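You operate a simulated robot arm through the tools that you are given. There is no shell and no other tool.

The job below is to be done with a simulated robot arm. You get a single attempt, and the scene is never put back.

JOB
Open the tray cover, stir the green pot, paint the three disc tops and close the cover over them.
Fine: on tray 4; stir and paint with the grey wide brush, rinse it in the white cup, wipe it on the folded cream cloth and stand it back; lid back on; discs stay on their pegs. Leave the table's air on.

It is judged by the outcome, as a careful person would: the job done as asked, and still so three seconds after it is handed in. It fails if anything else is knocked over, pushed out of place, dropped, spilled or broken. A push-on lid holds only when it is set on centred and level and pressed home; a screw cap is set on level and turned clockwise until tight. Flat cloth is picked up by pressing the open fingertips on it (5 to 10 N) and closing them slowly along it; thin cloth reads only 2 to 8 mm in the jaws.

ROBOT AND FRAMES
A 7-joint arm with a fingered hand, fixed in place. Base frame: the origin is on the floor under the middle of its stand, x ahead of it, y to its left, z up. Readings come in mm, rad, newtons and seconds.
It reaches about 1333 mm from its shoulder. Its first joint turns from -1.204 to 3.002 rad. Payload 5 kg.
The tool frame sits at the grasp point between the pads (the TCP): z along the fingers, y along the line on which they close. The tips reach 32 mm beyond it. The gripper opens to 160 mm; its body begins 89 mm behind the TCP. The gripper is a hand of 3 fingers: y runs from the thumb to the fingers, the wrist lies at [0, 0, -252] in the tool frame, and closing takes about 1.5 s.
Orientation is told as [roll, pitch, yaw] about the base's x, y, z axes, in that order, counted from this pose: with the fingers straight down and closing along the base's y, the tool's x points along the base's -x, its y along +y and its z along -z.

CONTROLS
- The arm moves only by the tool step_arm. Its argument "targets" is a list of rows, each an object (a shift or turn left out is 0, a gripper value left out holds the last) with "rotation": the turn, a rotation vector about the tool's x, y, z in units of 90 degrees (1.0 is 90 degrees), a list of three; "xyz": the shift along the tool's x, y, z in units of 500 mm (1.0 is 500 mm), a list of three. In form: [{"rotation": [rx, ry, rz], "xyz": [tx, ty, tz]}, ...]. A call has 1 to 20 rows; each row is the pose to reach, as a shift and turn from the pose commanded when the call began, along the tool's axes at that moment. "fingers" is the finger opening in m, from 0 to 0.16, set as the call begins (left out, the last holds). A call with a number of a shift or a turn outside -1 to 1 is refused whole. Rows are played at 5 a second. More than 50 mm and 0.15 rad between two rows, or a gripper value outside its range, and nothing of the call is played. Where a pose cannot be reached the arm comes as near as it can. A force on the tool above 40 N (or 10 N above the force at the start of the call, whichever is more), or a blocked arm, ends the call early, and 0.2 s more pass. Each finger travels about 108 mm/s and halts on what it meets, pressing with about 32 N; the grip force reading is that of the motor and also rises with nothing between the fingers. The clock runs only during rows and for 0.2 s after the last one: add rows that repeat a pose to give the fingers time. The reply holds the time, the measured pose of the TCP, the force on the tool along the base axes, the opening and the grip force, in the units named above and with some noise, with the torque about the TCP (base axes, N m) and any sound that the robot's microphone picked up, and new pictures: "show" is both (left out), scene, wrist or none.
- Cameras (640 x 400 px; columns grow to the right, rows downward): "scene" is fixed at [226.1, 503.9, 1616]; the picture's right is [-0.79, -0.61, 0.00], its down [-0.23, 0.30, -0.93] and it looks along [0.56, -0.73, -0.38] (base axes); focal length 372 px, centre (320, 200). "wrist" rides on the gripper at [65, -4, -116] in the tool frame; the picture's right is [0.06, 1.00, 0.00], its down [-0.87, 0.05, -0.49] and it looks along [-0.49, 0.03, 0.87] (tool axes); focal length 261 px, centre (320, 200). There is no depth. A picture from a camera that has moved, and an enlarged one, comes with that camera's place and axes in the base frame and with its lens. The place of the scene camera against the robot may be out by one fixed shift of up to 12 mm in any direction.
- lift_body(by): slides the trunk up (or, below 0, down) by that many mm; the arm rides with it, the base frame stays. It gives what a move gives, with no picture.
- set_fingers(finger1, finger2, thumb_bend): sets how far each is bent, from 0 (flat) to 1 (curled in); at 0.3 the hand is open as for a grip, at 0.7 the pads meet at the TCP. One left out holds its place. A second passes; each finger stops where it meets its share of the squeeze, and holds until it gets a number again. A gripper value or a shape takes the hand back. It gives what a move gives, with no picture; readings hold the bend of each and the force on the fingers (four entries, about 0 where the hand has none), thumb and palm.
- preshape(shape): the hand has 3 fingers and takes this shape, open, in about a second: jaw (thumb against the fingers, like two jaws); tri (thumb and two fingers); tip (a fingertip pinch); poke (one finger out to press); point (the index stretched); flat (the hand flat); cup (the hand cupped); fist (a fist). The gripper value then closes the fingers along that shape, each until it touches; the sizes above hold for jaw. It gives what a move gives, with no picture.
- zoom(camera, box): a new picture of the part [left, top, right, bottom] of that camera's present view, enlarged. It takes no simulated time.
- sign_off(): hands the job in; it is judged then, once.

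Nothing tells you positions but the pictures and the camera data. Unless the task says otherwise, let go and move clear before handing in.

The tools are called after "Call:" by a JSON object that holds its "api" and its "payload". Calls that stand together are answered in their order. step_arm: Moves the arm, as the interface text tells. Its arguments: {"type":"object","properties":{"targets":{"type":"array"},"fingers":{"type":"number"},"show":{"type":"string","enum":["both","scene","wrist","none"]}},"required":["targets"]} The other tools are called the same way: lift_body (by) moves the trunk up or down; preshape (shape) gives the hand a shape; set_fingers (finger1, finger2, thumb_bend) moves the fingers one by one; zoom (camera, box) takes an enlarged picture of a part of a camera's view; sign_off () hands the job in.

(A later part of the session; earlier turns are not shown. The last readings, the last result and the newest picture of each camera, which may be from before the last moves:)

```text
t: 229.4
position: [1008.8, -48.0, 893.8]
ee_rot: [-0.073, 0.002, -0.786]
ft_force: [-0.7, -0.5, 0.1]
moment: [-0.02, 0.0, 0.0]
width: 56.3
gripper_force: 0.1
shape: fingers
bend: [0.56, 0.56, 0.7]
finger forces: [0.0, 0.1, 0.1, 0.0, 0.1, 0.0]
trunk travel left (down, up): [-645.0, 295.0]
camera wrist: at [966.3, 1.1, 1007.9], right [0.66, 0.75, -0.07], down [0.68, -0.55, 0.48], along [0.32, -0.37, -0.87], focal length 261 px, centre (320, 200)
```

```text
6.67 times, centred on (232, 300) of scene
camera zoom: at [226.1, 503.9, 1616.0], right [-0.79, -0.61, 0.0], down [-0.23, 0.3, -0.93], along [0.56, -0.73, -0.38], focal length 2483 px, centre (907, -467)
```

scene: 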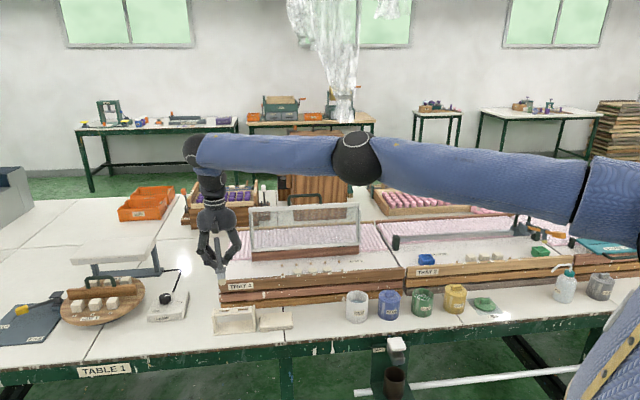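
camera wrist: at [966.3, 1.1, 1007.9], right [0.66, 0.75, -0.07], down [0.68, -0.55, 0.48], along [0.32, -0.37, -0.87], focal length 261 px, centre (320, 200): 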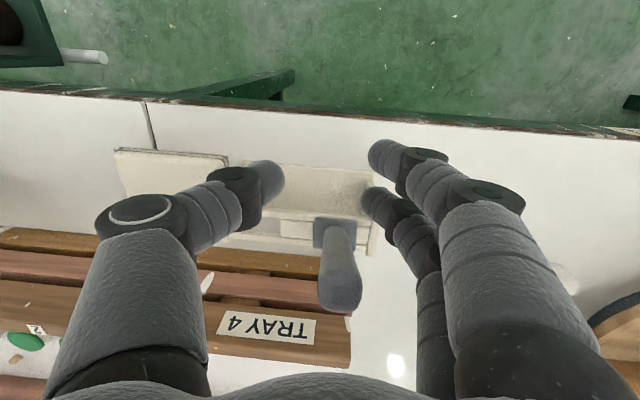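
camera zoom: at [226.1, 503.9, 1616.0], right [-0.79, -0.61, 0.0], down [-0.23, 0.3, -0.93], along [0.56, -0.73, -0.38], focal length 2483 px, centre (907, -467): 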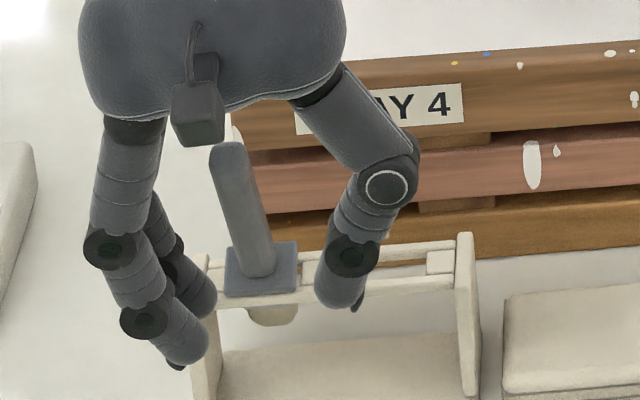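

I see the brush leaning toward me with its collar lifted at the back. Closing the fist on the near side now, clear of the handle.

Call:
{"api": "step_arm", "payload": {"targets": [{"xyz": [0, 0, 0]}, {"xyz": [0, 0, 0]}, {"xyz": [0, 0, 0]}, {"xyz": [0, 0, 0]}, {"xyz": [0, 0, 0]}], "fingers": 0.0, "show": "wrist"}}

Call:
{"api": "zoom", "payload": {"camera": "wrist", "box": [230, 90, 430, 310]}}

```text
t: 230.6
position: [1009.8, -48.5, 892.1]
ee_rot: [-0.073, 0.005, -0.787]
ft_force: [-0.1, 0.0, -0.3]
moment: [-0.02, -0.02, 0.0]
width: 0.0
gripper_force: 32.3
shape: jaw
bend: [0.64, 0.64, 0.67]
finger forces: [0.0, 0.0, 0.0, 0.1, 0.0, 0.0]
trunk travel left (down, up): [-645.0, 295.0]
camera wrist: at [966.5, 1.0, 1007.6], right [0.66, 0.75, -0.07], down [0.68, -0.55, 0.48], along [0.32, -0.37, -0.87], focal length 261 px, centre (320, 200)
```

wrist: 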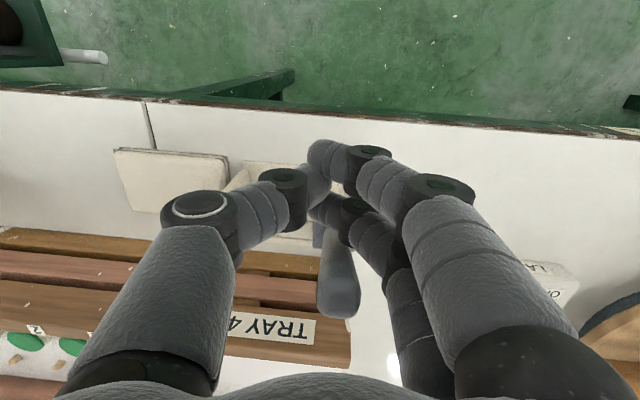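

```text
1.82 times, centred on (330, 200) of wrist
camera zoom: at [966.5, 1.0, 1007.6], right [0.66, 0.75, -0.07], down [0.68, -0.55, 0.48], along [0.32, -0.37, -0.87], focal length 474 px, centre (302, 200)
```

zoom: 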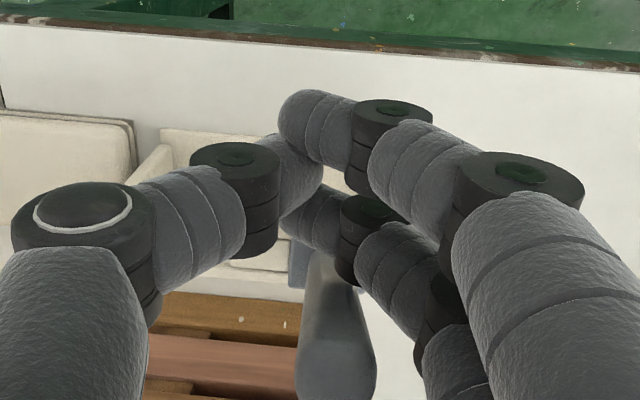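

Call:
{"api": "step_arm", "payload": {"targets": [{"xyz": [-0.012, 0, 0]}, {"xyz": [-0.024, 0, 0]}, {"xyz": [-0.034, 0, 0]}], "show": "none"}}

Call:
{"api": "zoom", "payload": {"camera": "scene", "box": [200, 270, 264, 330]}}

Call:
{"api": "zoom", "payload": {"camera": "wrist", "box": [230, 90, 430, 310]}}

```text
t: 231.4
position: [1021.6, -58.0, 890.3]
ee_rot: [-0.075, 0.004, -0.785]
ft_force: [-0.3, 0.3, -0.1]
moment: [0.02, 0.02, 0.02]
width: 0.0
gripper_force: 32.0
shape: jaw
bend: [0.64, 0.64, 0.67]
finger forces: [0.0, 0.0, 0.0, 0.0, 0.0, 0.0]
trunk travel left (down, up): [-645.0, 295.0]
```

```text
6.67 times, centred on (232, 300) of scene
camera zoom: at [226.1, 503.9, 1616.0], right [-0.79, -0.61, 0.0], down [-0.23, 0.3, -0.93], along [0.56, -0.73, -0.38], focal length 2483 px, centre (907, -467)
```

zoom: 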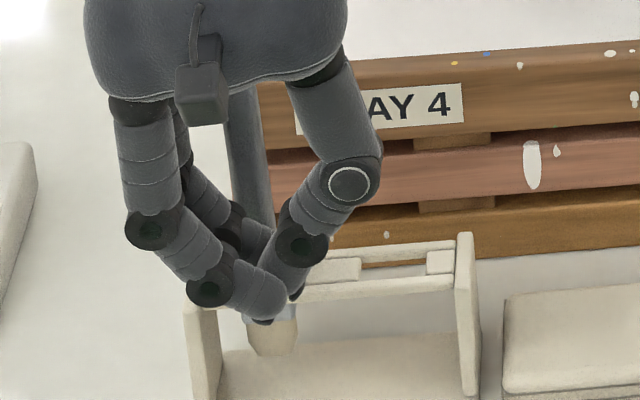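

```text
1.82 times, centred on (330, 200) of wrist
camera zoom: at [978.2, -9.8, 1006.4], right [0.66, 0.75, -0.07], down [0.68, -0.55, 0.48], along [0.32, -0.37, -0.87], focal length 474 px, centre (302, 200)
```

zoom: 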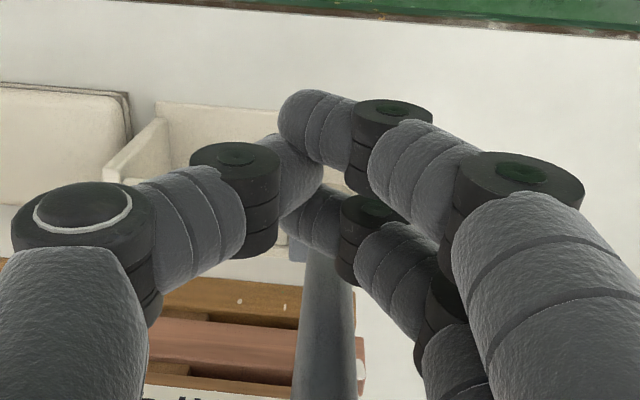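

The handle looks much more upright now, with no force. I'll back the hand off toward me and look.

Call:
{"api": "step_arm", "payload": {"targets": [{"xyz": [0.03, 0, 0]}, {"xyz": [0.08, 0, -0.02]}, {"xyz": [0.15, 0, -0.06]}, {"xyz": [0.22, 0, -0.1]}], "show": "wrist"}}

Call:
{"api": "zoom", "payload": {"camera": "scene", "box": [200, 260, 264, 320]}}

Call:
{"api": "zoom", "payload": {"camera": "wrist", "box": [230, 150, 430, 275]}}

```text
t: 232.4
position: [945.4, 21.6, 942.9]
ee_rot: [-0.076, 0.005, -0.787]
ft_force: [-0.8, 0.4, 0.1]
moment: [-0.02, -0.04, 0.0]
width: 0.0
gripper_force: 31.8
shape: jaw
bend: [0.64, 0.64, 0.67]
finger forces: [0.1, 0.1, 0.0, 0.1, 0.0, 0.0]
trunk travel left (down, up): [-645.0, 295.0]
camera wrist: at [902.1, 70.8, 1058.9], right [0.66, 0.75, -0.07], down [0.68, -0.55, 0.48], along [0.32, -0.37, -0.87], focal length 261 px, centre (320, 200)
```

wrist: 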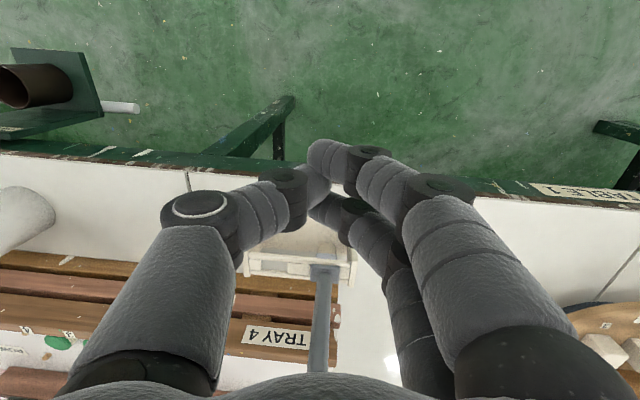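

```text
6.67 times, centred on (232, 290) of scene
camera zoom: at [226.1, 503.9, 1616.0], right [-0.79, -0.61, 0.0], down [-0.23, 0.3, -0.93], along [0.56, -0.73, -0.38], focal length 2483 px, centre (907, -400)
```

zoom: 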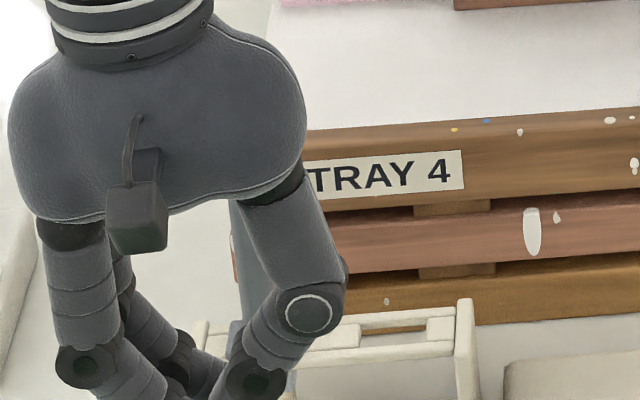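

```text
3.20 times, centred on (330, 212) of wrist
camera zoom: at [902.1, 70.8, 1058.9], right [0.66, 0.75, -0.07], down [0.68, -0.55, 0.48], along [0.32, -0.37, -0.87], focal length 834 px, centre (288, 160)
```

zoom: 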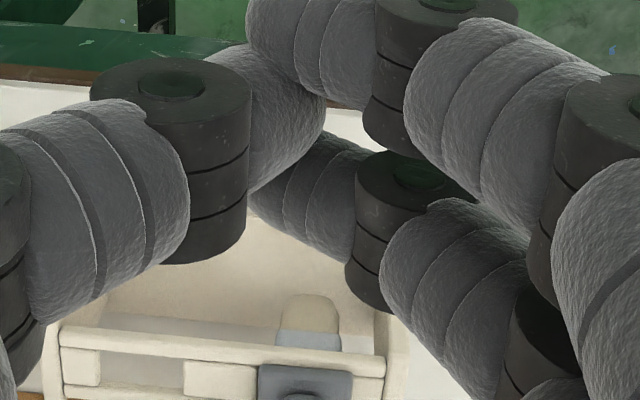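

I'll move the hand aside so the scene camera can see the stand.

Call:
{"api": "step_arm", "payload": {"targets": [{"xyz": [0, -0.08, -0.04], "rotation": [-0.012, 0, 0]}, {"xyz": [0, -0.16, -0.08], "rotation": [-0.024, 0, 0]}, {"xyz": [0, -0.24, -0.12], "rotation": [-0.036, 0, 0]}, {"xyz": [0, -0.32, -0.12], "rotation": [-0.048, 0, 0]}, {"xyz": [0, -0.4, -0.12], "rotation": [-0.048, 0, 0]}], "show": "none"}}

Call:
{"api": "zoom", "payload": {"camera": "scene", "box": [200, 260, 264, 320]}}

Call:
{"api": "zoom", "payload": {"camera": "wrist", "box": [300, 200, 540, 350]}}

```text
t: 233.6
position: [806.0, -118.6, 1016.9]
ee_rot: [0.0, 0.003, -0.785]
ft_force: [0.1, 0.2, 0.1]
moment: [0.05, 0.0, -0.01]
width: 0.2
gripper_force: 32.3
shape: jaw
bend: [0.64, 0.64, 0.67]
finger forces: [0.0, 0.1, 0.0, 0.1, 0.0, 0.0]
trunk travel left (down, up): [-645.0, 295.0]
```

```text
6.67 times, centred on (232, 290) of scene
camera zoom: at [226.1, 503.9, 1616.0], right [-0.79, -0.61, 0.0], down [-0.23, 0.3, -0.93], along [0.56, -0.73, -0.38], focal length 2483 px, centre (907, -400)
```

zoom: 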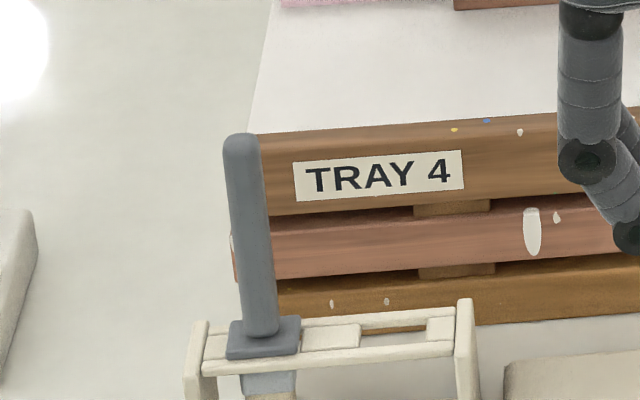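

```text
2.67 times, centred on (420, 275) of wrist
camera zoom: at [756.9, -76.1, 1133.0], right [0.66, 0.75, 0.0], down [0.65, -0.58, 0.49], along [0.37, -0.32, -0.87], focal length 695 px, centre (53, 0)
```

zoom: 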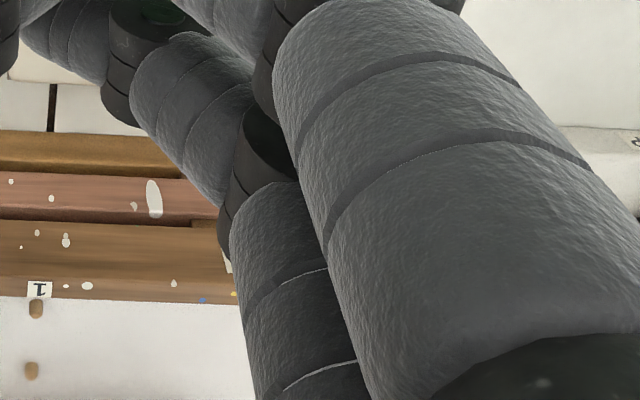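

The brush is standing upright, collar seated, exactly as at the start, and the stand hasn't moved. Next: close the cover. I'll raise the trunk again and bring the hand (yaw +45°) in front of the open cover.

Call:
{"api": "lift_body", "payload": {"by": 280}}

Call:
{"api": "step_arm", "payload": {"targets": [{"xyz": [-0.0357, -0.0155, 0.0137], "rotation": [0, 0, -0.0833]}, {"xyz": [-0.0713, -0.031, 0.0273], "rotation": [0, 0, -0.1667]}, {"xyz": [-0.107, -0.0465, 0.041], "rotation": [0, 0, -0.25]}, {"xyz": [-0.1427, -0.062, 0.0547], "rotation": [0, 0, -0.3333]}, {"xyz": [-0.1783, -0.0775, 0.0683], "rotation": [0, 0, -0.4167]}, {"xyz": [-0.214, -0.093, 0.082], "rotation": [0, 0, -0.5]}, {"xyz": [-0.2497, -0.1085, 0.0957], "rotation": [0, 0, -0.5833]}, {"xyz": [-0.2853, -0.124, 0.1093], "rotation": [0, 0, -0.6667]}, {"xyz": [-0.321, -0.1395, 0.123], "rotation": [0, 0, -0.75]}, {"xyz": [-0.3567, -0.155, 0.1367], "rotation": [0, 0, -0.8333]}, {"xyz": [-0.3923, -0.1705, 0.1503], "rotation": [0, 0, -0.9167]}, {"xyz": [-0.428, -0.186, 0.164], "rotation": [0, 0, -1.0]}], "fingers": 0.06, "show": "both"}}

```text
t: 236.4
position: [807.5, -118.9, 1296.9]
ee_rot: [0.001, 0.004, -0.786]
ft_force: [-0.4, -0.4, -0.6]
moment: [0.01, 0.01, -0.01]
width: 0.0
gripper_force: 31.4
shape: jaw
bend: [0.64, 0.64, 0.67]
finger forces: [0.0, 0.0, 0.1, 0.1, 0.0, 0.0]
trunk travel left (down, up): [-925.0, 15.0]
```

```text
t: 239.0
position: [893.3, -336.3, 1212.4]
ee_rot: [0.004, -0.001, 0.788]
ft_force: [0.3, 0.5, 0.0]
moment: [-0.01, -0.01, 0.0]
width: 59.6
gripper_force: 0.0
shape: jaw
bend: [0.73, 0.73, 0.7]
finger forces: [0.0, 0.0, 0.0, 0.0, 0.1, 0.0]
trunk travel left (down, up): [-925.0, 15.0]
camera wrist: at [849.8, -385.2, 1327.8], right [-0.75, 0.66, 0.0], down [0.58, 0.65, 0.49], along [0.32, 0.37, -0.87], focal length 261 px, centre (320, 200)
```

scene: 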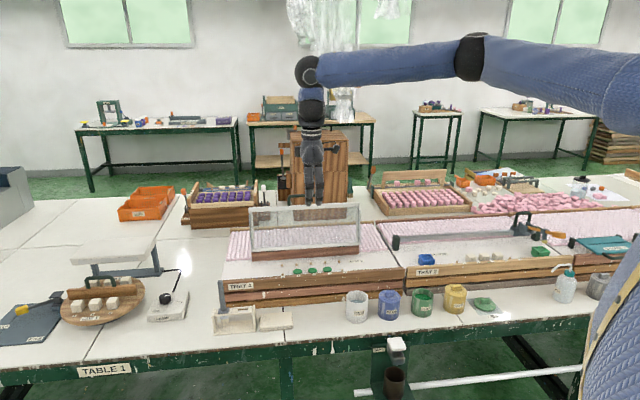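
wrist: 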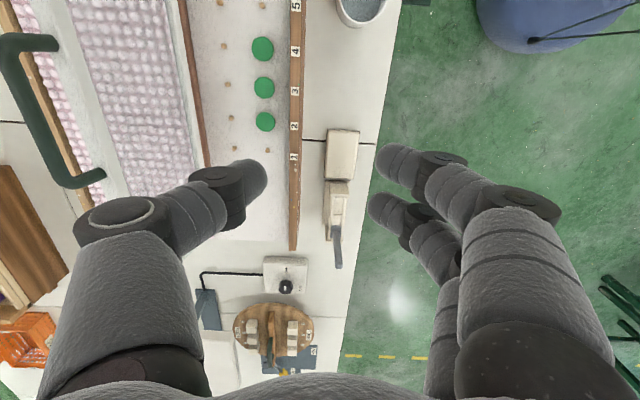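

Everything is in view: three green discs, brush in its stand. Now tilt toward the open cover's handle as before.

Call:
{"api": "step_arm", "payload": {"targets": [{"xyz": [0, -0.037, 0], "rotation": [0.063, 0, 0]}, {"xyz": [0, -0.074, 0], "rotation": [0.127, 0, 0]}, {"xyz": [0, -0.111, 0], "rotation": [0.19, 0, 0]}, {"xyz": [0, -0.148, 0], "rotation": [0.253, 0, 0]}, {"xyz": [0, -0.186, 0], "rotation": [0.317, 0, 0]}, {"xyz": [0, -0.223, 0], "rotation": [0.38, 0, 0]}, {"xyz": [0, -0.26, -0.004], "rotation": [0.443, 0, 0]}, {"xyz": [0, -0.292, -0.008], "rotation": [0.507, 0, 0]}], "show": "wrist"}}

Call:
{"api": "zoom", "payload": {"camera": "scene", "box": [220, 170, 400, 282]}}

```text
t: 240.8
position: [995.8, -437.3, 1216.1]
ee_rot: [-0.793, 0.0, 0.786]
ft_force: [-0.6, -0.7, -0.7]
moment: [0.04, 0.01, -0.01]
width: 59.6
gripper_force: 0.0
shape: jaw
bend: [0.73, 0.73, 0.7]
finger forces: [0.0, 0.0, 0.0, 0.0, 0.0, 0.0]
trunk travel left (down, up): [-925.0, 15.0]
camera wrist: at [892.3, -428.0, 1300.3], right [-0.54, 0.45, -0.71], down [0.34, 0.89, 0.31], along [0.77, -0.08, -0.63], focal length 261 px, centre (320, 200)
```

wrist: 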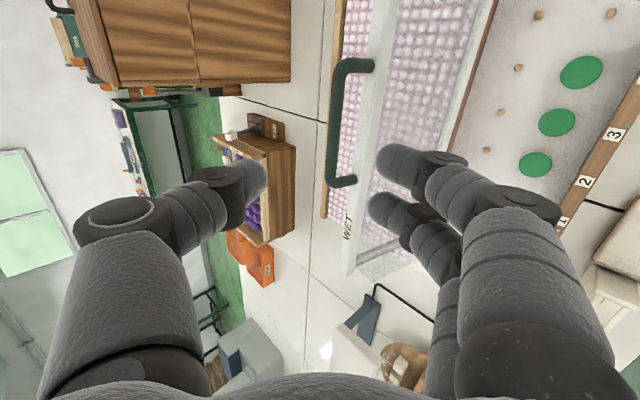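

```text
3.56 times, centred on (310, 226) of scene
camera zoom: at [226.1, 503.9, 1616.0], right [-0.79, -0.61, 0.0], down [-0.23, 0.3, -0.93], along [0.56, -0.73, -0.38], focal length 1324 px, centre (356, 108)
```

zoom: 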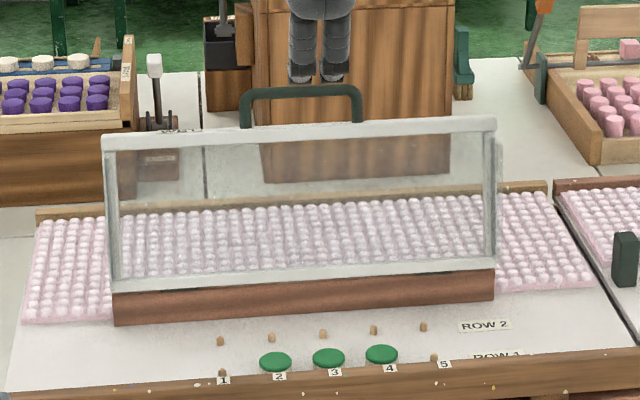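

Same geometry as when I released it. Advancing along the finger direction so the handle bar sits between the fingertips.

Call:
{"api": "step_arm", "payload": {"targets": [{"xyz": [0, 0, 0.06]}, {"xyz": [0, 0, 0.12]}, {"xyz": [0, 0, 0.18]}, {"xyz": [0, 0, 0.21]}], "show": "wrist"}}

Call:
{"api": "zoom", "payload": {"camera": "wrist", "box": [200, 100, 440, 250]}}

```text
t: 241.8
position: [1049.7, -492.7, 1142.8]
ee_rot: [-0.793, 0.0, 0.786]
ft_force: [0.5, -0.3, 0.3]
moment: [0.01, 0.02, 0.03]
width: 60.0
gripper_force: 0.1
shape: jaw
bend: [0.73, 0.73, 0.7]
finger forces: [0.1, 0.0, 0.0, 0.0, 0.1, 0.1]
trunk travel left (down, up): [-925.0, 15.0]
camera wrist: at [946.0, -481.7, 1225.7], right [-0.54, 0.45, -0.71], down [0.34, 0.89, 0.31], along [0.77, -0.08, -0.63], focal length 261 px, centre (320, 200)
```

wrist: 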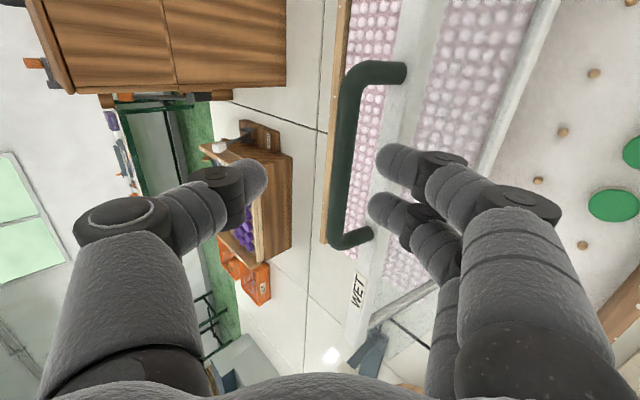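

```text
2.67 times, centred on (320, 175) of wrist
camera zoom: at [946.0, -481.7, 1225.7], right [-0.54, 0.45, -0.71], down [0.34, 0.89, 0.31], along [0.77, -0.08, -0.63], focal length 695 px, centre (320, 267)
```

zoom: 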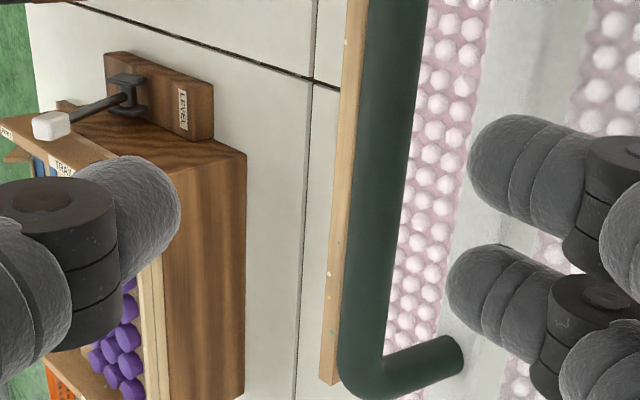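

The bar is about 20 mm further in and 11 mm toward the fingers. Adjusting, then closing to a loose cage around it.

Call:
{"api": "step_arm", "payload": {"targets": [{"xyz": [0, 0.009, 0.02]}, {"xyz": [0, 0.018, 0.04]}], "show": "none"}}

Call:
{"api": "step_arm", "payload": {"targets": [{"xyz": [0, 0, 0]}, {"xyz": [0, 0, 0]}, {"xyz": [0, 0, 0]}], "fingers": 0.024, "show": "wrist"}}

Call:
{"api": "zoom", "payload": {"camera": "wrist", "box": [200, 100, 440, 250]}}

Call:
{"api": "zoom", "payload": {"camera": "scene", "box": [220, 170, 400, 282]}}

```text
t: 242.4
position: [1054.0, -497.6, 1124.2]
ee_rot: [-0.793, -0.001, 0.784]
ft_force: [0.4, 0.5, -0.4]
moment: [0.0, 0.03, 0.03]
width: 59.8
gripper_force: 0.1
shape: jaw
bend: [0.73, 0.73, 0.7]
finger forces: [0.0, 0.0, 0.1, 0.0, 0.0, 0.0]
trunk travel left (down, up): [-925.0, 15.0]
```

```text
t: 243.2
position: [1055.4, -497.3, 1122.8]
ee_rot: [-0.794, -0.001, 0.784]
ft_force: [-0.2, 1.3, -0.2]
moment: [0.0, 0.02, 0.01]
width: 24.6
gripper_force: 0.0
shape: jaw
bend: [0.72, 0.72, 0.7]
finger forces: [0.5, 0.5, 0.0, 0.0, 0.0, 0.0]
trunk travel left (down, up): [-925.0, 15.0]
camera wrist: at [950.9, -487.0, 1207.3], right [-0.54, 0.45, -0.71], down [0.34, 0.89, 0.31], along [0.77, -0.08, -0.63], focal length 261 px, centre (320, 200)
```

wrist: 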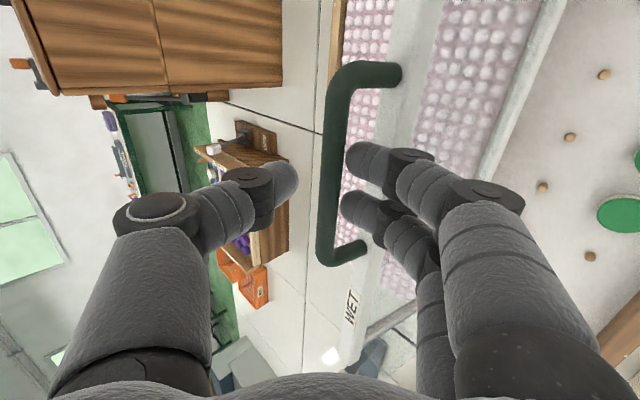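

```text
2.67 times, centred on (320, 175) of wrist
camera zoom: at [950.9, -487.0, 1207.3], right [-0.54, 0.45, -0.71], down [0.34, 0.89, 0.31], along [0.77, -0.08, -0.63], focal length 695 px, centre (320, 267)
```

zoom: 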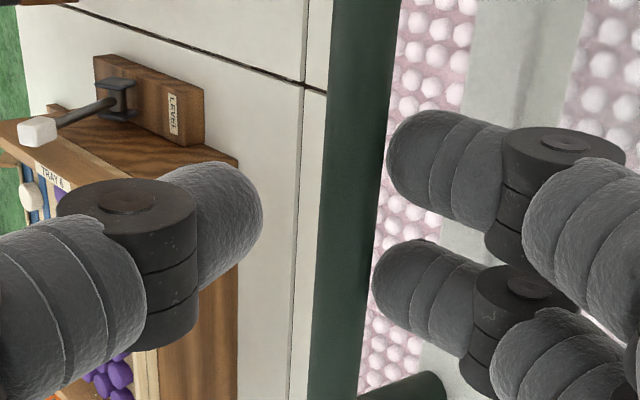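

```text
3.56 times, centred on (310, 226) of scene
camera zoom: at [226.1, 503.9, 1616.0], right [-0.79, -0.61, 0.0], down [-0.23, 0.3, -0.93], along [0.56, -0.73, -0.38], focal length 1324 px, centre (356, 108)
```

zoom: 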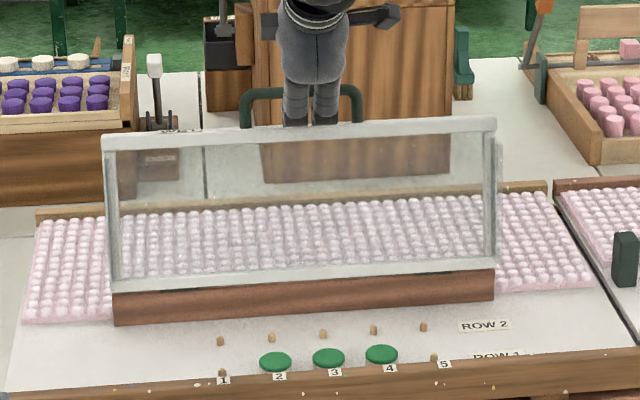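

The bar is caged. The hinge works out at about q=1071, z=897 with a 217 mm radius. I'll start pulling the cover closed with the thumb behind the bar – first to about 70°.

Call:
{"api": "step_arm", "payload": {"targets": [{"xyz": [0, 0.02, -0.012]}, {"xyz": [0, 0.04, -0.03]}, {"xyz": [0, 0.06, -0.048]}, {"xyz": [0, 0.09, -0.074]}, {"xyz": [0, 0.118, -0.098]}, {"xyz": [0, 0.15, -0.118]}, {"xyz": [0, 0.184, -0.136]}], "show": "wrist"}}

Call:
{"api": "zoom", "payload": {"camera": "scene", "box": [220, 170, 400, 282]}}

```text
t: 244.8
position: [974.3, -416.1, 1105.4]
ee_rot: [-0.793, 0.0, 0.784]
ft_force: [-1.8, 0.5, 0.5]
moment: [0.0, 0.0, 0.03]
width: 24.2
gripper_force: 0.1
shape: jaw
bend: [0.72, 0.72, 0.7]
finger forces: [0.1, 0.1, 0.1, 0.1, 0.0, 0.0]
trunk travel left (down, up): [-925.0, 15.0]
camera wrist: at [871.6, -406.2, 1189.6], right [-0.54, 0.45, -0.71], down [0.34, 0.89, 0.31], along [0.77, -0.08, -0.63], focal length 261 px, centre (320, 200)
```

wrist: 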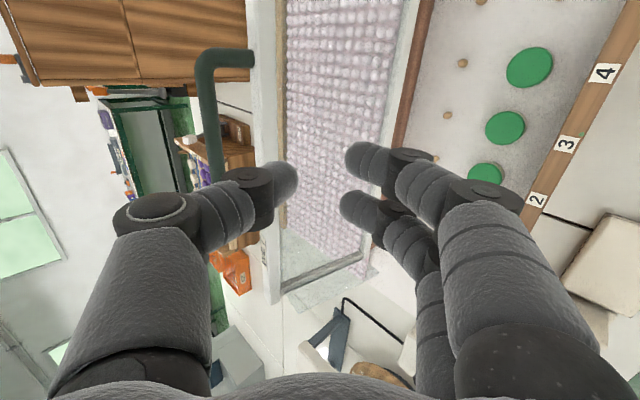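

```text
3.56 times, centred on (310, 226) of scene
camera zoom: at [226.1, 503.9, 1616.0], right [-0.79, -0.61, 0.0], down [-0.23, 0.3, -0.93], along [0.56, -0.73, -0.38], focal length 1324 px, centre (356, 108)
```

zoom: 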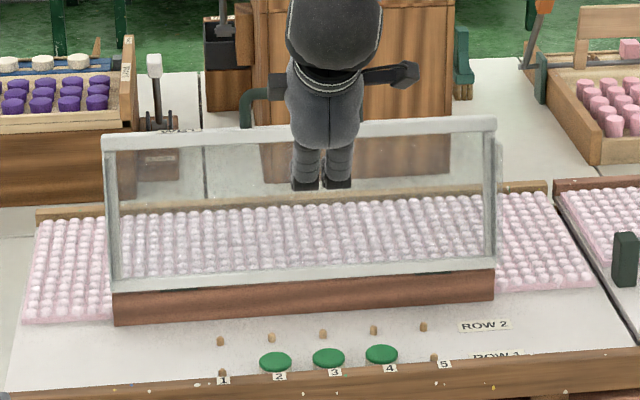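

The thumb missed the bar and slipped over it; the cover hasn't moved. I'll go back to the standoff pose, re-approach, and this time grip the bar firmly before pulling it over.

Call:
{"api": "step_arm", "payload": {"targets": [{"xyz": [0, -0.05, -0.03]}, {"xyz": [0, -0.09, -0.06]}, {"xyz": [0, -0.13, -0.08]}, {"xyz": [0, -0.17, -0.1]}, {"xyz": [0, -0.2, -0.112]}], "fingers": 0.06, "show": "wrist"}}

```text
t: 246.0
position: [997.9, -438.3, 1215.2]
ee_rot: [-0.792, 0.001, 0.783]
ft_force: [-0.4, 0.6, -0.7]
moment: [0.0, -0.05, 0.01]
width: 59.5
gripper_force: 0.0
shape: jaw
bend: [0.73, 0.73, 0.7]
finger forces: [0.0, 0.1, 0.0, 0.0, 0.0, 0.0]
trunk travel left (down, up): [-925.0, 15.0]
camera wrist: at [893.0, -427.7, 1299.3], right [-0.54, 0.45, -0.71], down [0.34, 0.89, 0.31], along [0.77, -0.08, -0.63], focal length 261 px, centre (320, 200)
```

wrist: 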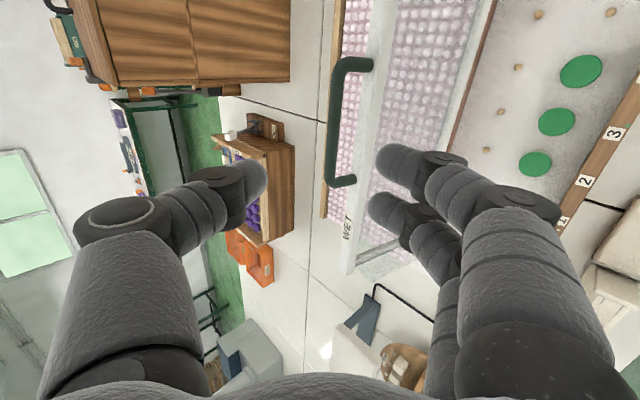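

Call:
{"api": "step_arm", "payload": {"targets": [{"xyz": [0, 0.005, 0.06]}, {"xyz": [0, 0.01, 0.12]}, {"xyz": [0, 0.016, 0.18]}, {"xyz": [0, 0.02, 0.23]}, {"xyz": [0, 0.022, 0.256]}], "show": "none"}}

Call:
{"api": "step_arm", "payload": {"targets": [{"xyz": [0, 0, 0]}, {"xyz": [0, 0, 0]}, {"xyz": [0, 0, 0]}, {"xyz": [0, 0, 0]}, {"xyz": [0, 0, 0]}], "fingers": 0.0, "show": "wrist"}}

Call:
{"api": "zoom", "payload": {"camera": "wrist", "box": [200, 100, 440, 250]}}

```text
t: 247.2
position: [1053.4, -495.0, 1118.8]
ee_rot: [-0.793, 0.0, 0.785]
ft_force: [-5.0, 5.9, 4.3]
moment: [0.29, 0.31, -0.02]
width: 62.2
gripper_force: 0.0
shape: jaw
bend: [0.73, 0.73, 0.7]
finger forces: [4.1, 4.3, 0.0, 0.0, 0.0, 0.0]
trunk travel left (down, up): [-925.0, 15.0]
```

```text
t: 248.4
position: [1052.4, -495.1, 1118.0]
ee_rot: [-0.794, -0.002, 0.787]
ft_force: [-5.0, 7.8, 7.8]
moment: [0.91, 0.85, 0.02]
width: 33.5
gripper_force: 31.6
shape: jaw
bend: [0.74, 0.74, 0.7]
finger forces: [15.9, 16.1, 0.0, 0.0, 25.6, 0.0]
trunk travel left (down, up): [-925.0, 15.0]
camera wrist: at [950.4, -486.0, 1202.1], right [-0.54, 0.45, -0.71], down [0.34, 0.89, 0.31], along [0.77, -0.08, -0.63], focal length 261 px, centre (320, 200)
```

wrist: 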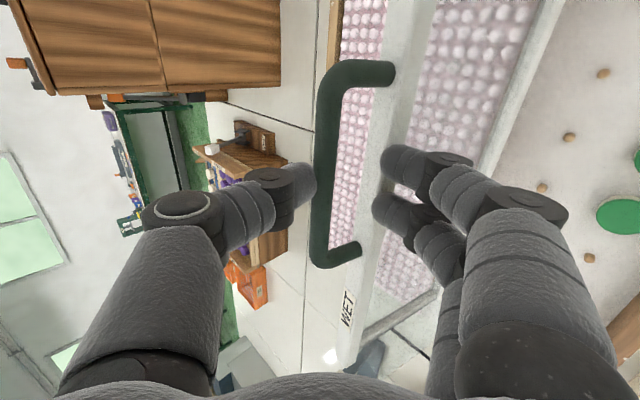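

```text
2.67 times, centred on (320, 175) of wrist
camera zoom: at [950.4, -486.0, 1202.1], right [-0.54, 0.45, -0.71], down [0.34, 0.89, 0.31], along [0.77, -0.08, -0.63], focal length 695 px, centre (320, 267)
```

zoom: 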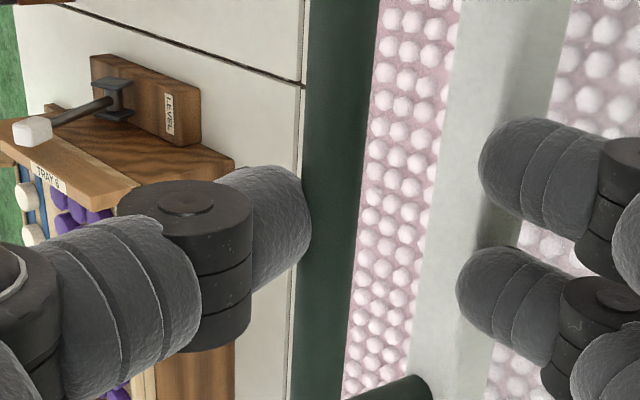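

The fingers went deep enough to press on the cover frame itself. I'll open, back out 14 mm and close on the bar alone.

Call:
{"api": "step_arm", "payload": {"targets": [{"xyz": [0, 0, 0]}, {"xyz": [0, 0, -0.012]}, {"xyz": [0, -0.002, -0.026]}, {"xyz": [0, -0.004, -0.03]}], "fingers": 0.055, "show": "none"}}

Call:
{"api": "step_arm", "payload": {"targets": [{"xyz": [0, 0, 0]}, {"xyz": [0, 0, 0]}, {"xyz": [0, 0, 0]}, {"xyz": [0, 0, 0]}, {"xyz": [0, 0, 0]}], "fingers": 0.0, "show": "none"}}

Call:
{"api": "zoom", "payload": {"camera": "wrist", "box": [200, 100, 440, 250]}}

```text
t: 249.4
position: [1049.0, -492.3, 1128.9]
ee_rot: [-0.792, -0.001, 0.782]
ft_force: [-0.6, -0.1, -0.2]
moment: [0.01, -0.01, 0.01]
width: 55.2
gripper_force: 0.0
shape: jaw
bend: [0.73, 0.73, 0.7]
finger forces: [0.0, 0.0, 0.0, 0.0, 0.1, 0.0]
trunk travel left (down, up): [-925.0, 15.0]
```

```text
t: 250.6
position: [1047.9, -490.7, 1129.2]
ee_rot: [-0.791, 0.0, 0.785]
ft_force: [-3.2, 5.2, 2.8]
moment: [0.18, -0.01, -0.11]
width: 0.0
gripper_force: 32.2
shape: jaw
bend: [0.71, 0.71, 0.68]
finger forces: [12.6, 12.7, 0.0, 0.0, 23.1, 0.0]
trunk travel left (down, up): [-925.0, 15.0]
```

```text
2.67 times, centred on (320, 175) of wrist
camera zoom: at [945.2, -480.5, 1213.6], right [-0.54, 0.45, -0.71], down [0.34, 0.89, 0.31], along [0.77, -0.08, -0.63], focal length 695 px, centre (320, 267)
```

zoom: 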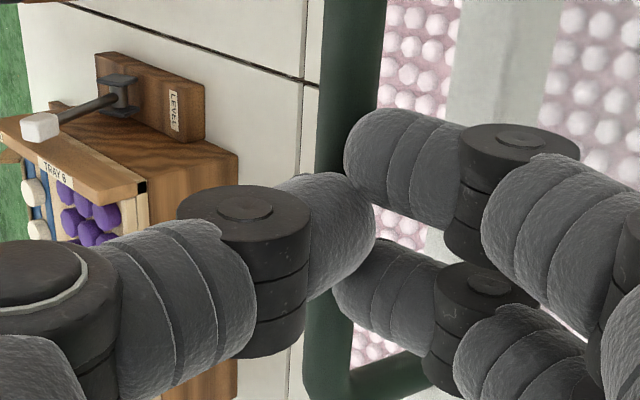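

The tips closed short of the bar. With the cover past vertical, a steeper hand angle fits better, so I'll back off, tilt the hand to nearly vertical and come down over the bar.

Call:
{"api": "step_arm", "payload": {"targets": [{"xyz": [0, 0, 0]}, {"xyz": [0, 0, -0.02]}, {"xyz": [0, 0, -0.06]}, {"xyz": [0, 0, -0.12]}], "fingers": 0.06, "show": "none"}}

Call:
{"api": "step_arm", "payload": {"targets": [{"xyz": [0, -0.012, 0.008], "rotation": [-0.062, 0, 0]}, {"xyz": [0, -0.024, 0.016], "rotation": [-0.124, 0, 0]}, {"xyz": [0, -0.036, 0.025], "rotation": [-0.186, 0, 0]}, {"xyz": [0, -0.048, 0.033], "rotation": [-0.248, 0, 0]}, {"xyz": [0, -0.06, 0.041], "rotation": [-0.31, 0, 0]}, {"xyz": [0, -0.072, 0.05], "rotation": [-0.372, 0, 0]}], "show": "wrist"}}

Call:
{"api": "zoom", "payload": {"camera": "wrist", "box": [200, 60, 440, 210]}}

```text
t: 251.6
position: [1017.2, -462.1, 1172.3]
ee_rot: [-0.793, 0.0, 0.782]
ft_force: [-0.8, 1.3, 0.4]
moment: [-0.01, -0.02, 0.0]
width: 59.8
gripper_force: 0.1
shape: jaw
bend: [0.73, 0.73, 0.7]
finger forces: [0.0, 0.1, 0.0, 0.0, 0.0, 0.0]
trunk travel left (down, up): [-925.0, 15.0]
```

```text
t: 253.0
position: [1048.1, -492.1, 1179.8]
ee_rot: [-0.208, 0.0, 0.784]
ft_force: [0.8, 0.8, 0.5]
moment: [-0.02, 0.03, 0.0]
width: 59.8
gripper_force: 0.0
shape: jaw
bend: [0.73, 0.73, 0.7]
finger forces: [0.0, 0.0, 0.0, 0.0, 0.0, 0.0]
trunk travel left (down, up): [-925.0, 15.0]
camera wrist: at [987.6, -523.1, 1292.7], right [-0.73, 0.65, -0.21], down [0.51, 0.72, 0.47], along [0.45, 0.24, -0.86], focal length 261 px, centre (320, 200)
```

wrist: 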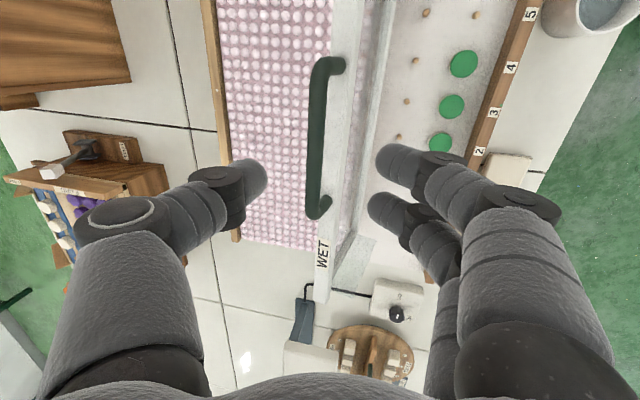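

```text
2.67 times, centred on (320, 135) of wrist
camera zoom: at [987.6, -523.1, 1292.7], right [-0.73, 0.65, -0.21], down [0.51, 0.72, 0.47], along [0.45, 0.24, -0.86], focal length 695 px, centre (320, 373)
```

zoom: 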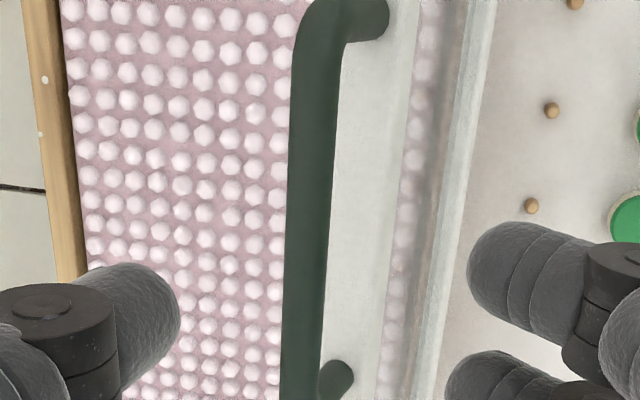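

Now the hand is nearly vertical over the bar. Descending so the bar sits between the fingertips, then closing.

Call:
{"api": "step_arm", "payload": {"targets": [{"xyz": [0, -0.004, 0.03]}, {"xyz": [0, -0.008, 0.07]}, {"xyz": [0, -0.008, 0.1]}, {"xyz": [0, -0.008, 0.122]}], "fingers": 0.044, "show": "none"}}

Call:
{"api": "zoom", "payload": {"camera": "wrist", "box": [200, 100, 440, 250]}}

```text
t: 254.0
position: [1061.6, -503.0, 1121.0]
ee_rot: [-0.209, -0.001, 0.784]
ft_force: [-0.5, -0.5, 0.5]
moment: [0.02, 0.02, 0.02]
width: 44.3
gripper_force: 0.0
shape: jaw
bend: [0.73, 0.73, 0.7]
finger forces: [0.0, 0.1, 0.1, 0.0, 0.0, 0.0]
trunk travel left (down, up): [-925.0, 15.0]
```

```text
2.67 times, centred on (320, 175) of wrist
camera zoom: at [1000.8, -534.8, 1234.5], right [-0.73, 0.65, -0.21], down [0.51, 0.72, 0.47], along [0.45, 0.24, -0.86], focal length 695 px, centre (320, 267)
```

zoom: 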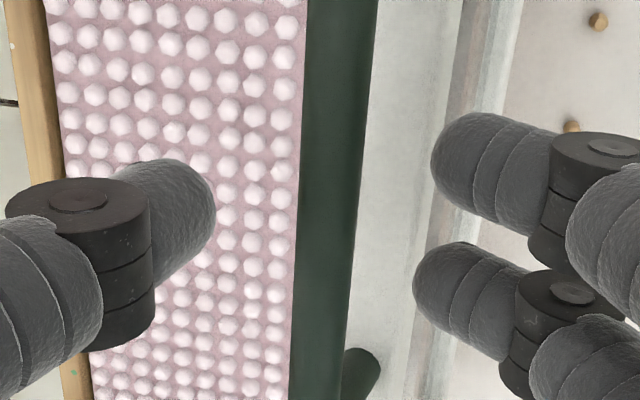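

The bar is well placed. Closing the grip.

Call:
{"api": "step_arm", "payload": {"targets": [{"xyz": [0, 0, 0]}, {"xyz": [0, 0, 0]}, {"xyz": [0, 0, 0]}, {"xyz": [0, 0, 0]}, {"xyz": [0, 0, 0]}], "fingers": 0.0, "show": "none"}}

Call:
{"api": "zoom", "payload": {"camera": "wrist", "box": [200, 100, 440, 250]}}

```text
t: 255.2
position: [1061.2, -504.5, 1121.4]
ee_rot: [-0.208, 0.0, 0.783]
ft_force: [-1.0, 0.3, -3.7]
moment: [0.01, 0.07, 0.02]
width: 7.4
gripper_force: 31.6
shape: jaw
bend: [0.71, 0.71, 0.7]
finger forces: [14.8, 14.7, 0.0, 0.1, 27.8, 0.0]
trunk travel left (down, up): [-925.0, 15.0]
```

```text
2.67 times, centred on (320, 175) of wrist
camera zoom: at [1000.4, -535.0, 1234.8], right [-0.73, 0.65, -0.21], down [0.51, 0.72, 0.47], along [0.45, 0.24, -0.86], focal length 695 px, centre (320, 267)
```

zoom: 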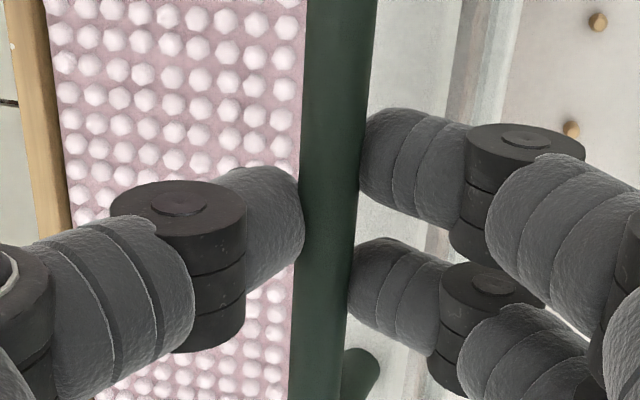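

Solid grip (15/15 vs 28 N). All data fit a hinge at q=1062, z=909 with radius 204 mm. Pulling the cover over from 104° to 75°, letting the hand tilt with it.

Call:
{"api": "step_arm", "payload": {"targets": [{"xyz": [0, 0.0238, -0.0098], "rotation": [0.0142, 0, 0]}, {"xyz": [0, 0.0484, -0.0188], "rotation": [0.0282, 0, 0]}, {"xyz": [0, 0.0736, -0.026], "rotation": [0.0425, 0, 0]}, {"xyz": [0, 0.0992, -0.0318], "rotation": [0.0567, 0, 0]}, {"xyz": [0, 0.1248, -0.0358], "rotation": [0.0708, 0, 0]}, {"xyz": [0, 0.1504, -0.0382], "rotation": [0.0847, 0, 0]}, {"xyz": [0, 0.1768, -0.0394], "rotation": [0.0992, 0, 0]}, {"xyz": [0, 0.2032, -0.0386], "rotation": [0.1133, 0, 0]}], "show": "none"}}

Call:
{"api": "zoom", "payload": {"camera": "scene", "box": [220, 170, 400, 282]}}

```text
t: 257.0
position: [988.5, -430.5, 1116.0]
ee_rot: [-0.383, 0.001, 0.785]
ft_force: [7.8, 1.0, -14.9]
moment: [-0.03, -0.2, 0.05]
width: 6.0
gripper_force: 32.6
shape: jaw
bend: [0.7, 0.7, 0.71]
finger forces: [15.4, 15.6, 0.0, 0.0, 27.7, 0.1]
trunk travel left (down, up): [-925.0, 15.0]
```

```text
3.56 times, centred on (310, 226) of scene
camera zoom: at [226.1, 503.9, 1616.0], right [-0.79, -0.61, 0.0], down [-0.23, 0.3, -0.93], along [0.56, -0.73, -0.38], focal length 1324 px, centre (356, 108)
```

zoom: 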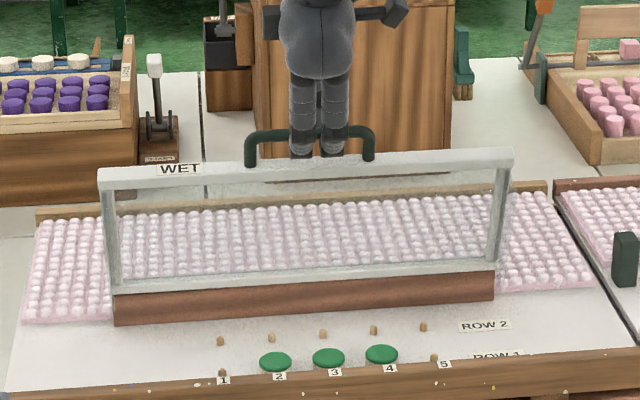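

The cover follows well, with a slight radial pull, so I trim the radius a little and continue to 45°.

Call:
{"api": "step_arm", "payload": {"targets": [{"xyz": [0, 0.0366, 0.0008], "rotation": [0.02, 0, 0]}, {"xyz": [0, 0.0726, 0.0012], "rotation": [0.04, 0, 0]}, {"xyz": [0, 0.1088, 0.0044], "rotation": [0.06, 0, 0]}, {"xyz": [0, 0.1442, 0.0108], "rotation": [0.08, 0, 0]}, {"xyz": [0, 0.1794, 0.0204], "rotation": [0.0989, 0, 0]}, {"xyz": [0, 0.2132, 0.0328], "rotation": [0.1189, 0, 0]}], "show": "none"}}

Call:
{"api": "zoom", "payload": {"camera": "scene", "box": [220, 190, 400, 302]}}

```text
t: 258.4
position: [922.2, -363.7, 1060.5]
ee_rot: [-0.571, 0.003, 0.785]
ft_force: [14.5, -4.9, -13.5]
moment: [-0.19, -0.35, 0.01]
width: 6.0
gripper_force: 32.0
shape: jaw
bend: [0.68, 0.68, 0.72]
finger forces: [16.4, 16.7, 0.0, 0.0, 31.7, 0.0]
trunk travel left (down, up): [-925.0, 15.0]
```

```text
3.56 times, centred on (310, 246) of scene
camera zoom: at [226.1, 503.9, 1616.0], right [-0.79, -0.61, 0.0], down [-0.23, 0.3, -0.93], along [0.56, -0.73, -0.38], focal length 1324 px, centre (356, 36)
```

zoom: 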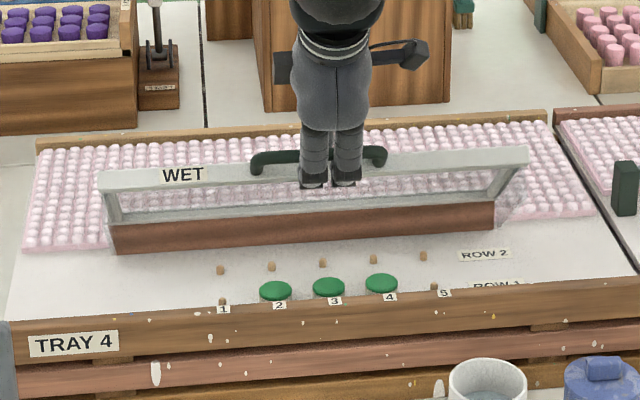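

Call:
{"api": "step_arm", "payload": {"targets": [{"xyz": [0, 0.034, 0.0128], "rotation": [0.02, 0, 0]}, {"xyz": [0, 0.0674, 0.0246], "rotation": [0.04, 0, 0]}, {"xyz": [0, 0.1004, 0.0392], "rotation": [0.06, 0, 0]}, {"xyz": [0, 0.1316, 0.057], "rotation": [0.08, 0, 0]}, {"xyz": [0, 0.161, 0.0768], "rotation": [0.0989, 0, 0]}, {"xyz": [0, 0.1888, 0.0994], "rotation": [0.1189, 0, 0]}], "show": "none"}}

Call:
{"api": "zoom", "payload": {"camera": "scene", "box": [220, 200, 400, 312]}}

```text
t: 259.8
position: [885.6, -328.0, 970.3]
ee_rot: [-0.761, 0.0, 0.784]
ft_force: [10.1, -2.4, -3.2]
moment: [-0.23, -0.33, 0.07]
width: 6.6
gripper_force: 32.3
shape: jaw
bend: [0.67, 0.67, 0.73]
finger forces: [18.4, 18.8, 0.1, 0.2, 39.1, 0.1]
trunk travel left (down, up): [-925.0, 15.0]
```

```text
3.56 times, centred on (310, 256) of scene
camera zoom: at [226.1, 503.9, 1616.0], right [-0.79, -0.61, 0.0], down [-0.23, 0.3, -0.93], along [0.56, -0.73, -0.38], focal length 1324 px, centre (356, 1)
```

zoom: 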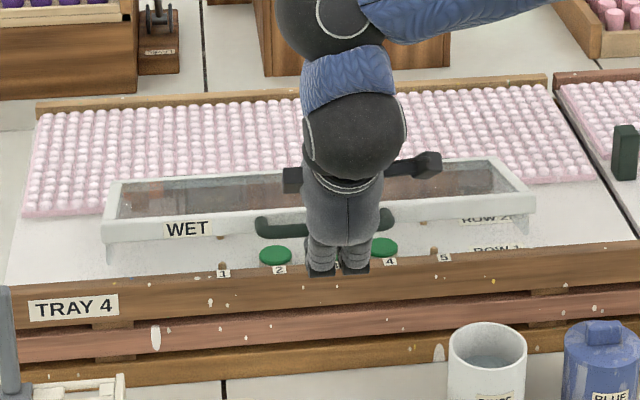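

Call:
{"api": "step_arm", "payload": {"targets": [{"xyz": [0, 0.0296, 0.0206], "rotation": [0.02, 0, 0]}, {"xyz": [0, 0.0574, 0.0424], "rotation": [0.04, 0, 0]}, {"xyz": [0, 0.0782, 0.0616], "rotation": [0.0556, 0, 0]}], "show": "none"}}

Call:
{"api": "zoom", "payload": {"camera": "scene", "box": [220, 210, 400, 322]}}

```text
t: 260.6
position: [880.9, -324.1, 920.2]
ee_rot: [-0.847, 0.001, 0.784]
ft_force: [1.5, -5.4, -0.7]
moment: [-0.25, -0.17, -0.04]
width: 7.5
gripper_force: 31.9
shape: jaw
bend: [0.67, 0.67, 0.74]
finger forces: [20.1, 20.4, 0.1, 0.0, 39.8, 0.0]
trunk travel left (down, up): [-925.0, 15.0]
```

```text
3.56 times, centred on (310, 266) of scene
camera zoom: at [226.1, 503.9, 1616.0], right [-0.79, -0.61, 0.0], down [-0.23, 0.3, -0.93], along [0.56, -0.73, -0.38], focal length 1324 px, centre (356, -35)
```

zoom: 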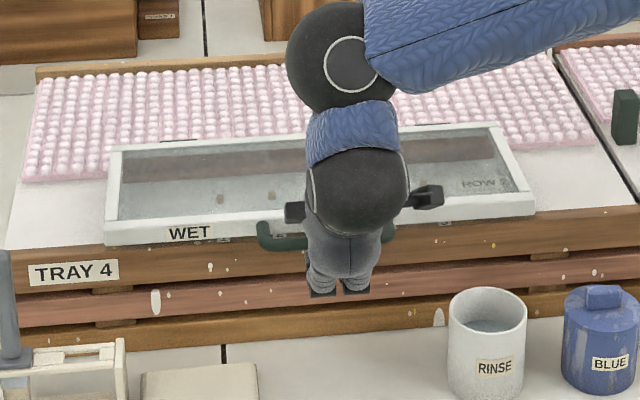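

Almost closed; lowering the last 1–2 cm gently until it rests.

Call:
{"api": "step_arm", "payload": {"targets": [{"xyz": [0, 0.006, 0.0053]}, {"xyz": [0, 0.012, 0.0106]}, {"xyz": [0, 0.015, 0.0133]}], "show": "none"}}

Call:
{"api": "step_arm", "payload": {"targets": [{"xyz": [0, 0.003, 0.0026]}, {"xyz": [0, 0.0045, 0.004]}], "show": "none"}}

Call:
{"api": "zoom", "payload": {"camera": "scene", "box": [220, 210, 400, 322]}}

```text
t: 261.4
position: [880.2, -324.3, 912.5]
ee_rot: [-0.85, -0.002, 0.783]
ft_force: [4.3, -4.6, 6.6]
moment: [-0.37, -0.3, -0.01]
width: 7.6
gripper_force: 32.2
shape: jaw
bend: [0.67, 0.67, 0.74]
finger forces: [18.7, 19.3, 0.1, 0.0, 46.0, 0.0]
trunk travel left (down, up): [-925.0, 15.0]
```

```text
t: 262.0
position: [879.5, -321.4, 910.9]
ee_rot: [-0.851, -0.004, 0.782]
ft_force: [7.4, -5.3, 23.0]
moment: [-0.49, -0.45, 0.0]
width: 8.0
gripper_force: 32.2
shape: jaw
bend: [0.67, 0.67, 0.75]
finger forces: [15.8, 16.3, 0.0, 0.0, 54.7, 0.0]
trunk travel left (down, up): [-925.0, 15.0]
```

```text
3.56 times, centred on (310, 266) of scene
camera zoom: at [226.1, 503.9, 1616.0], right [-0.79, -0.61, 0.0], down [-0.23, 0.3, -0.93], along [0.56, -0.73, -0.38], focal length 1324 px, centre (356, -35)
```

zoom: 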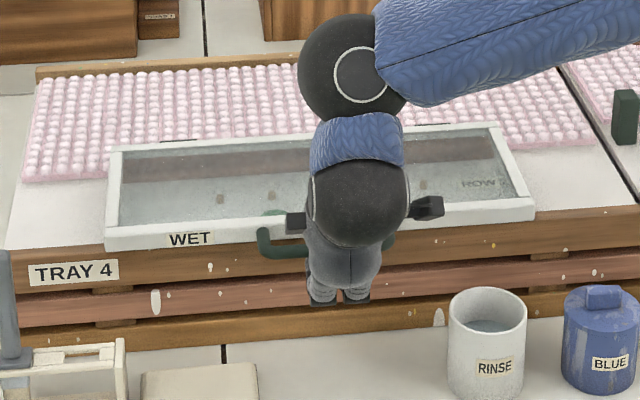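

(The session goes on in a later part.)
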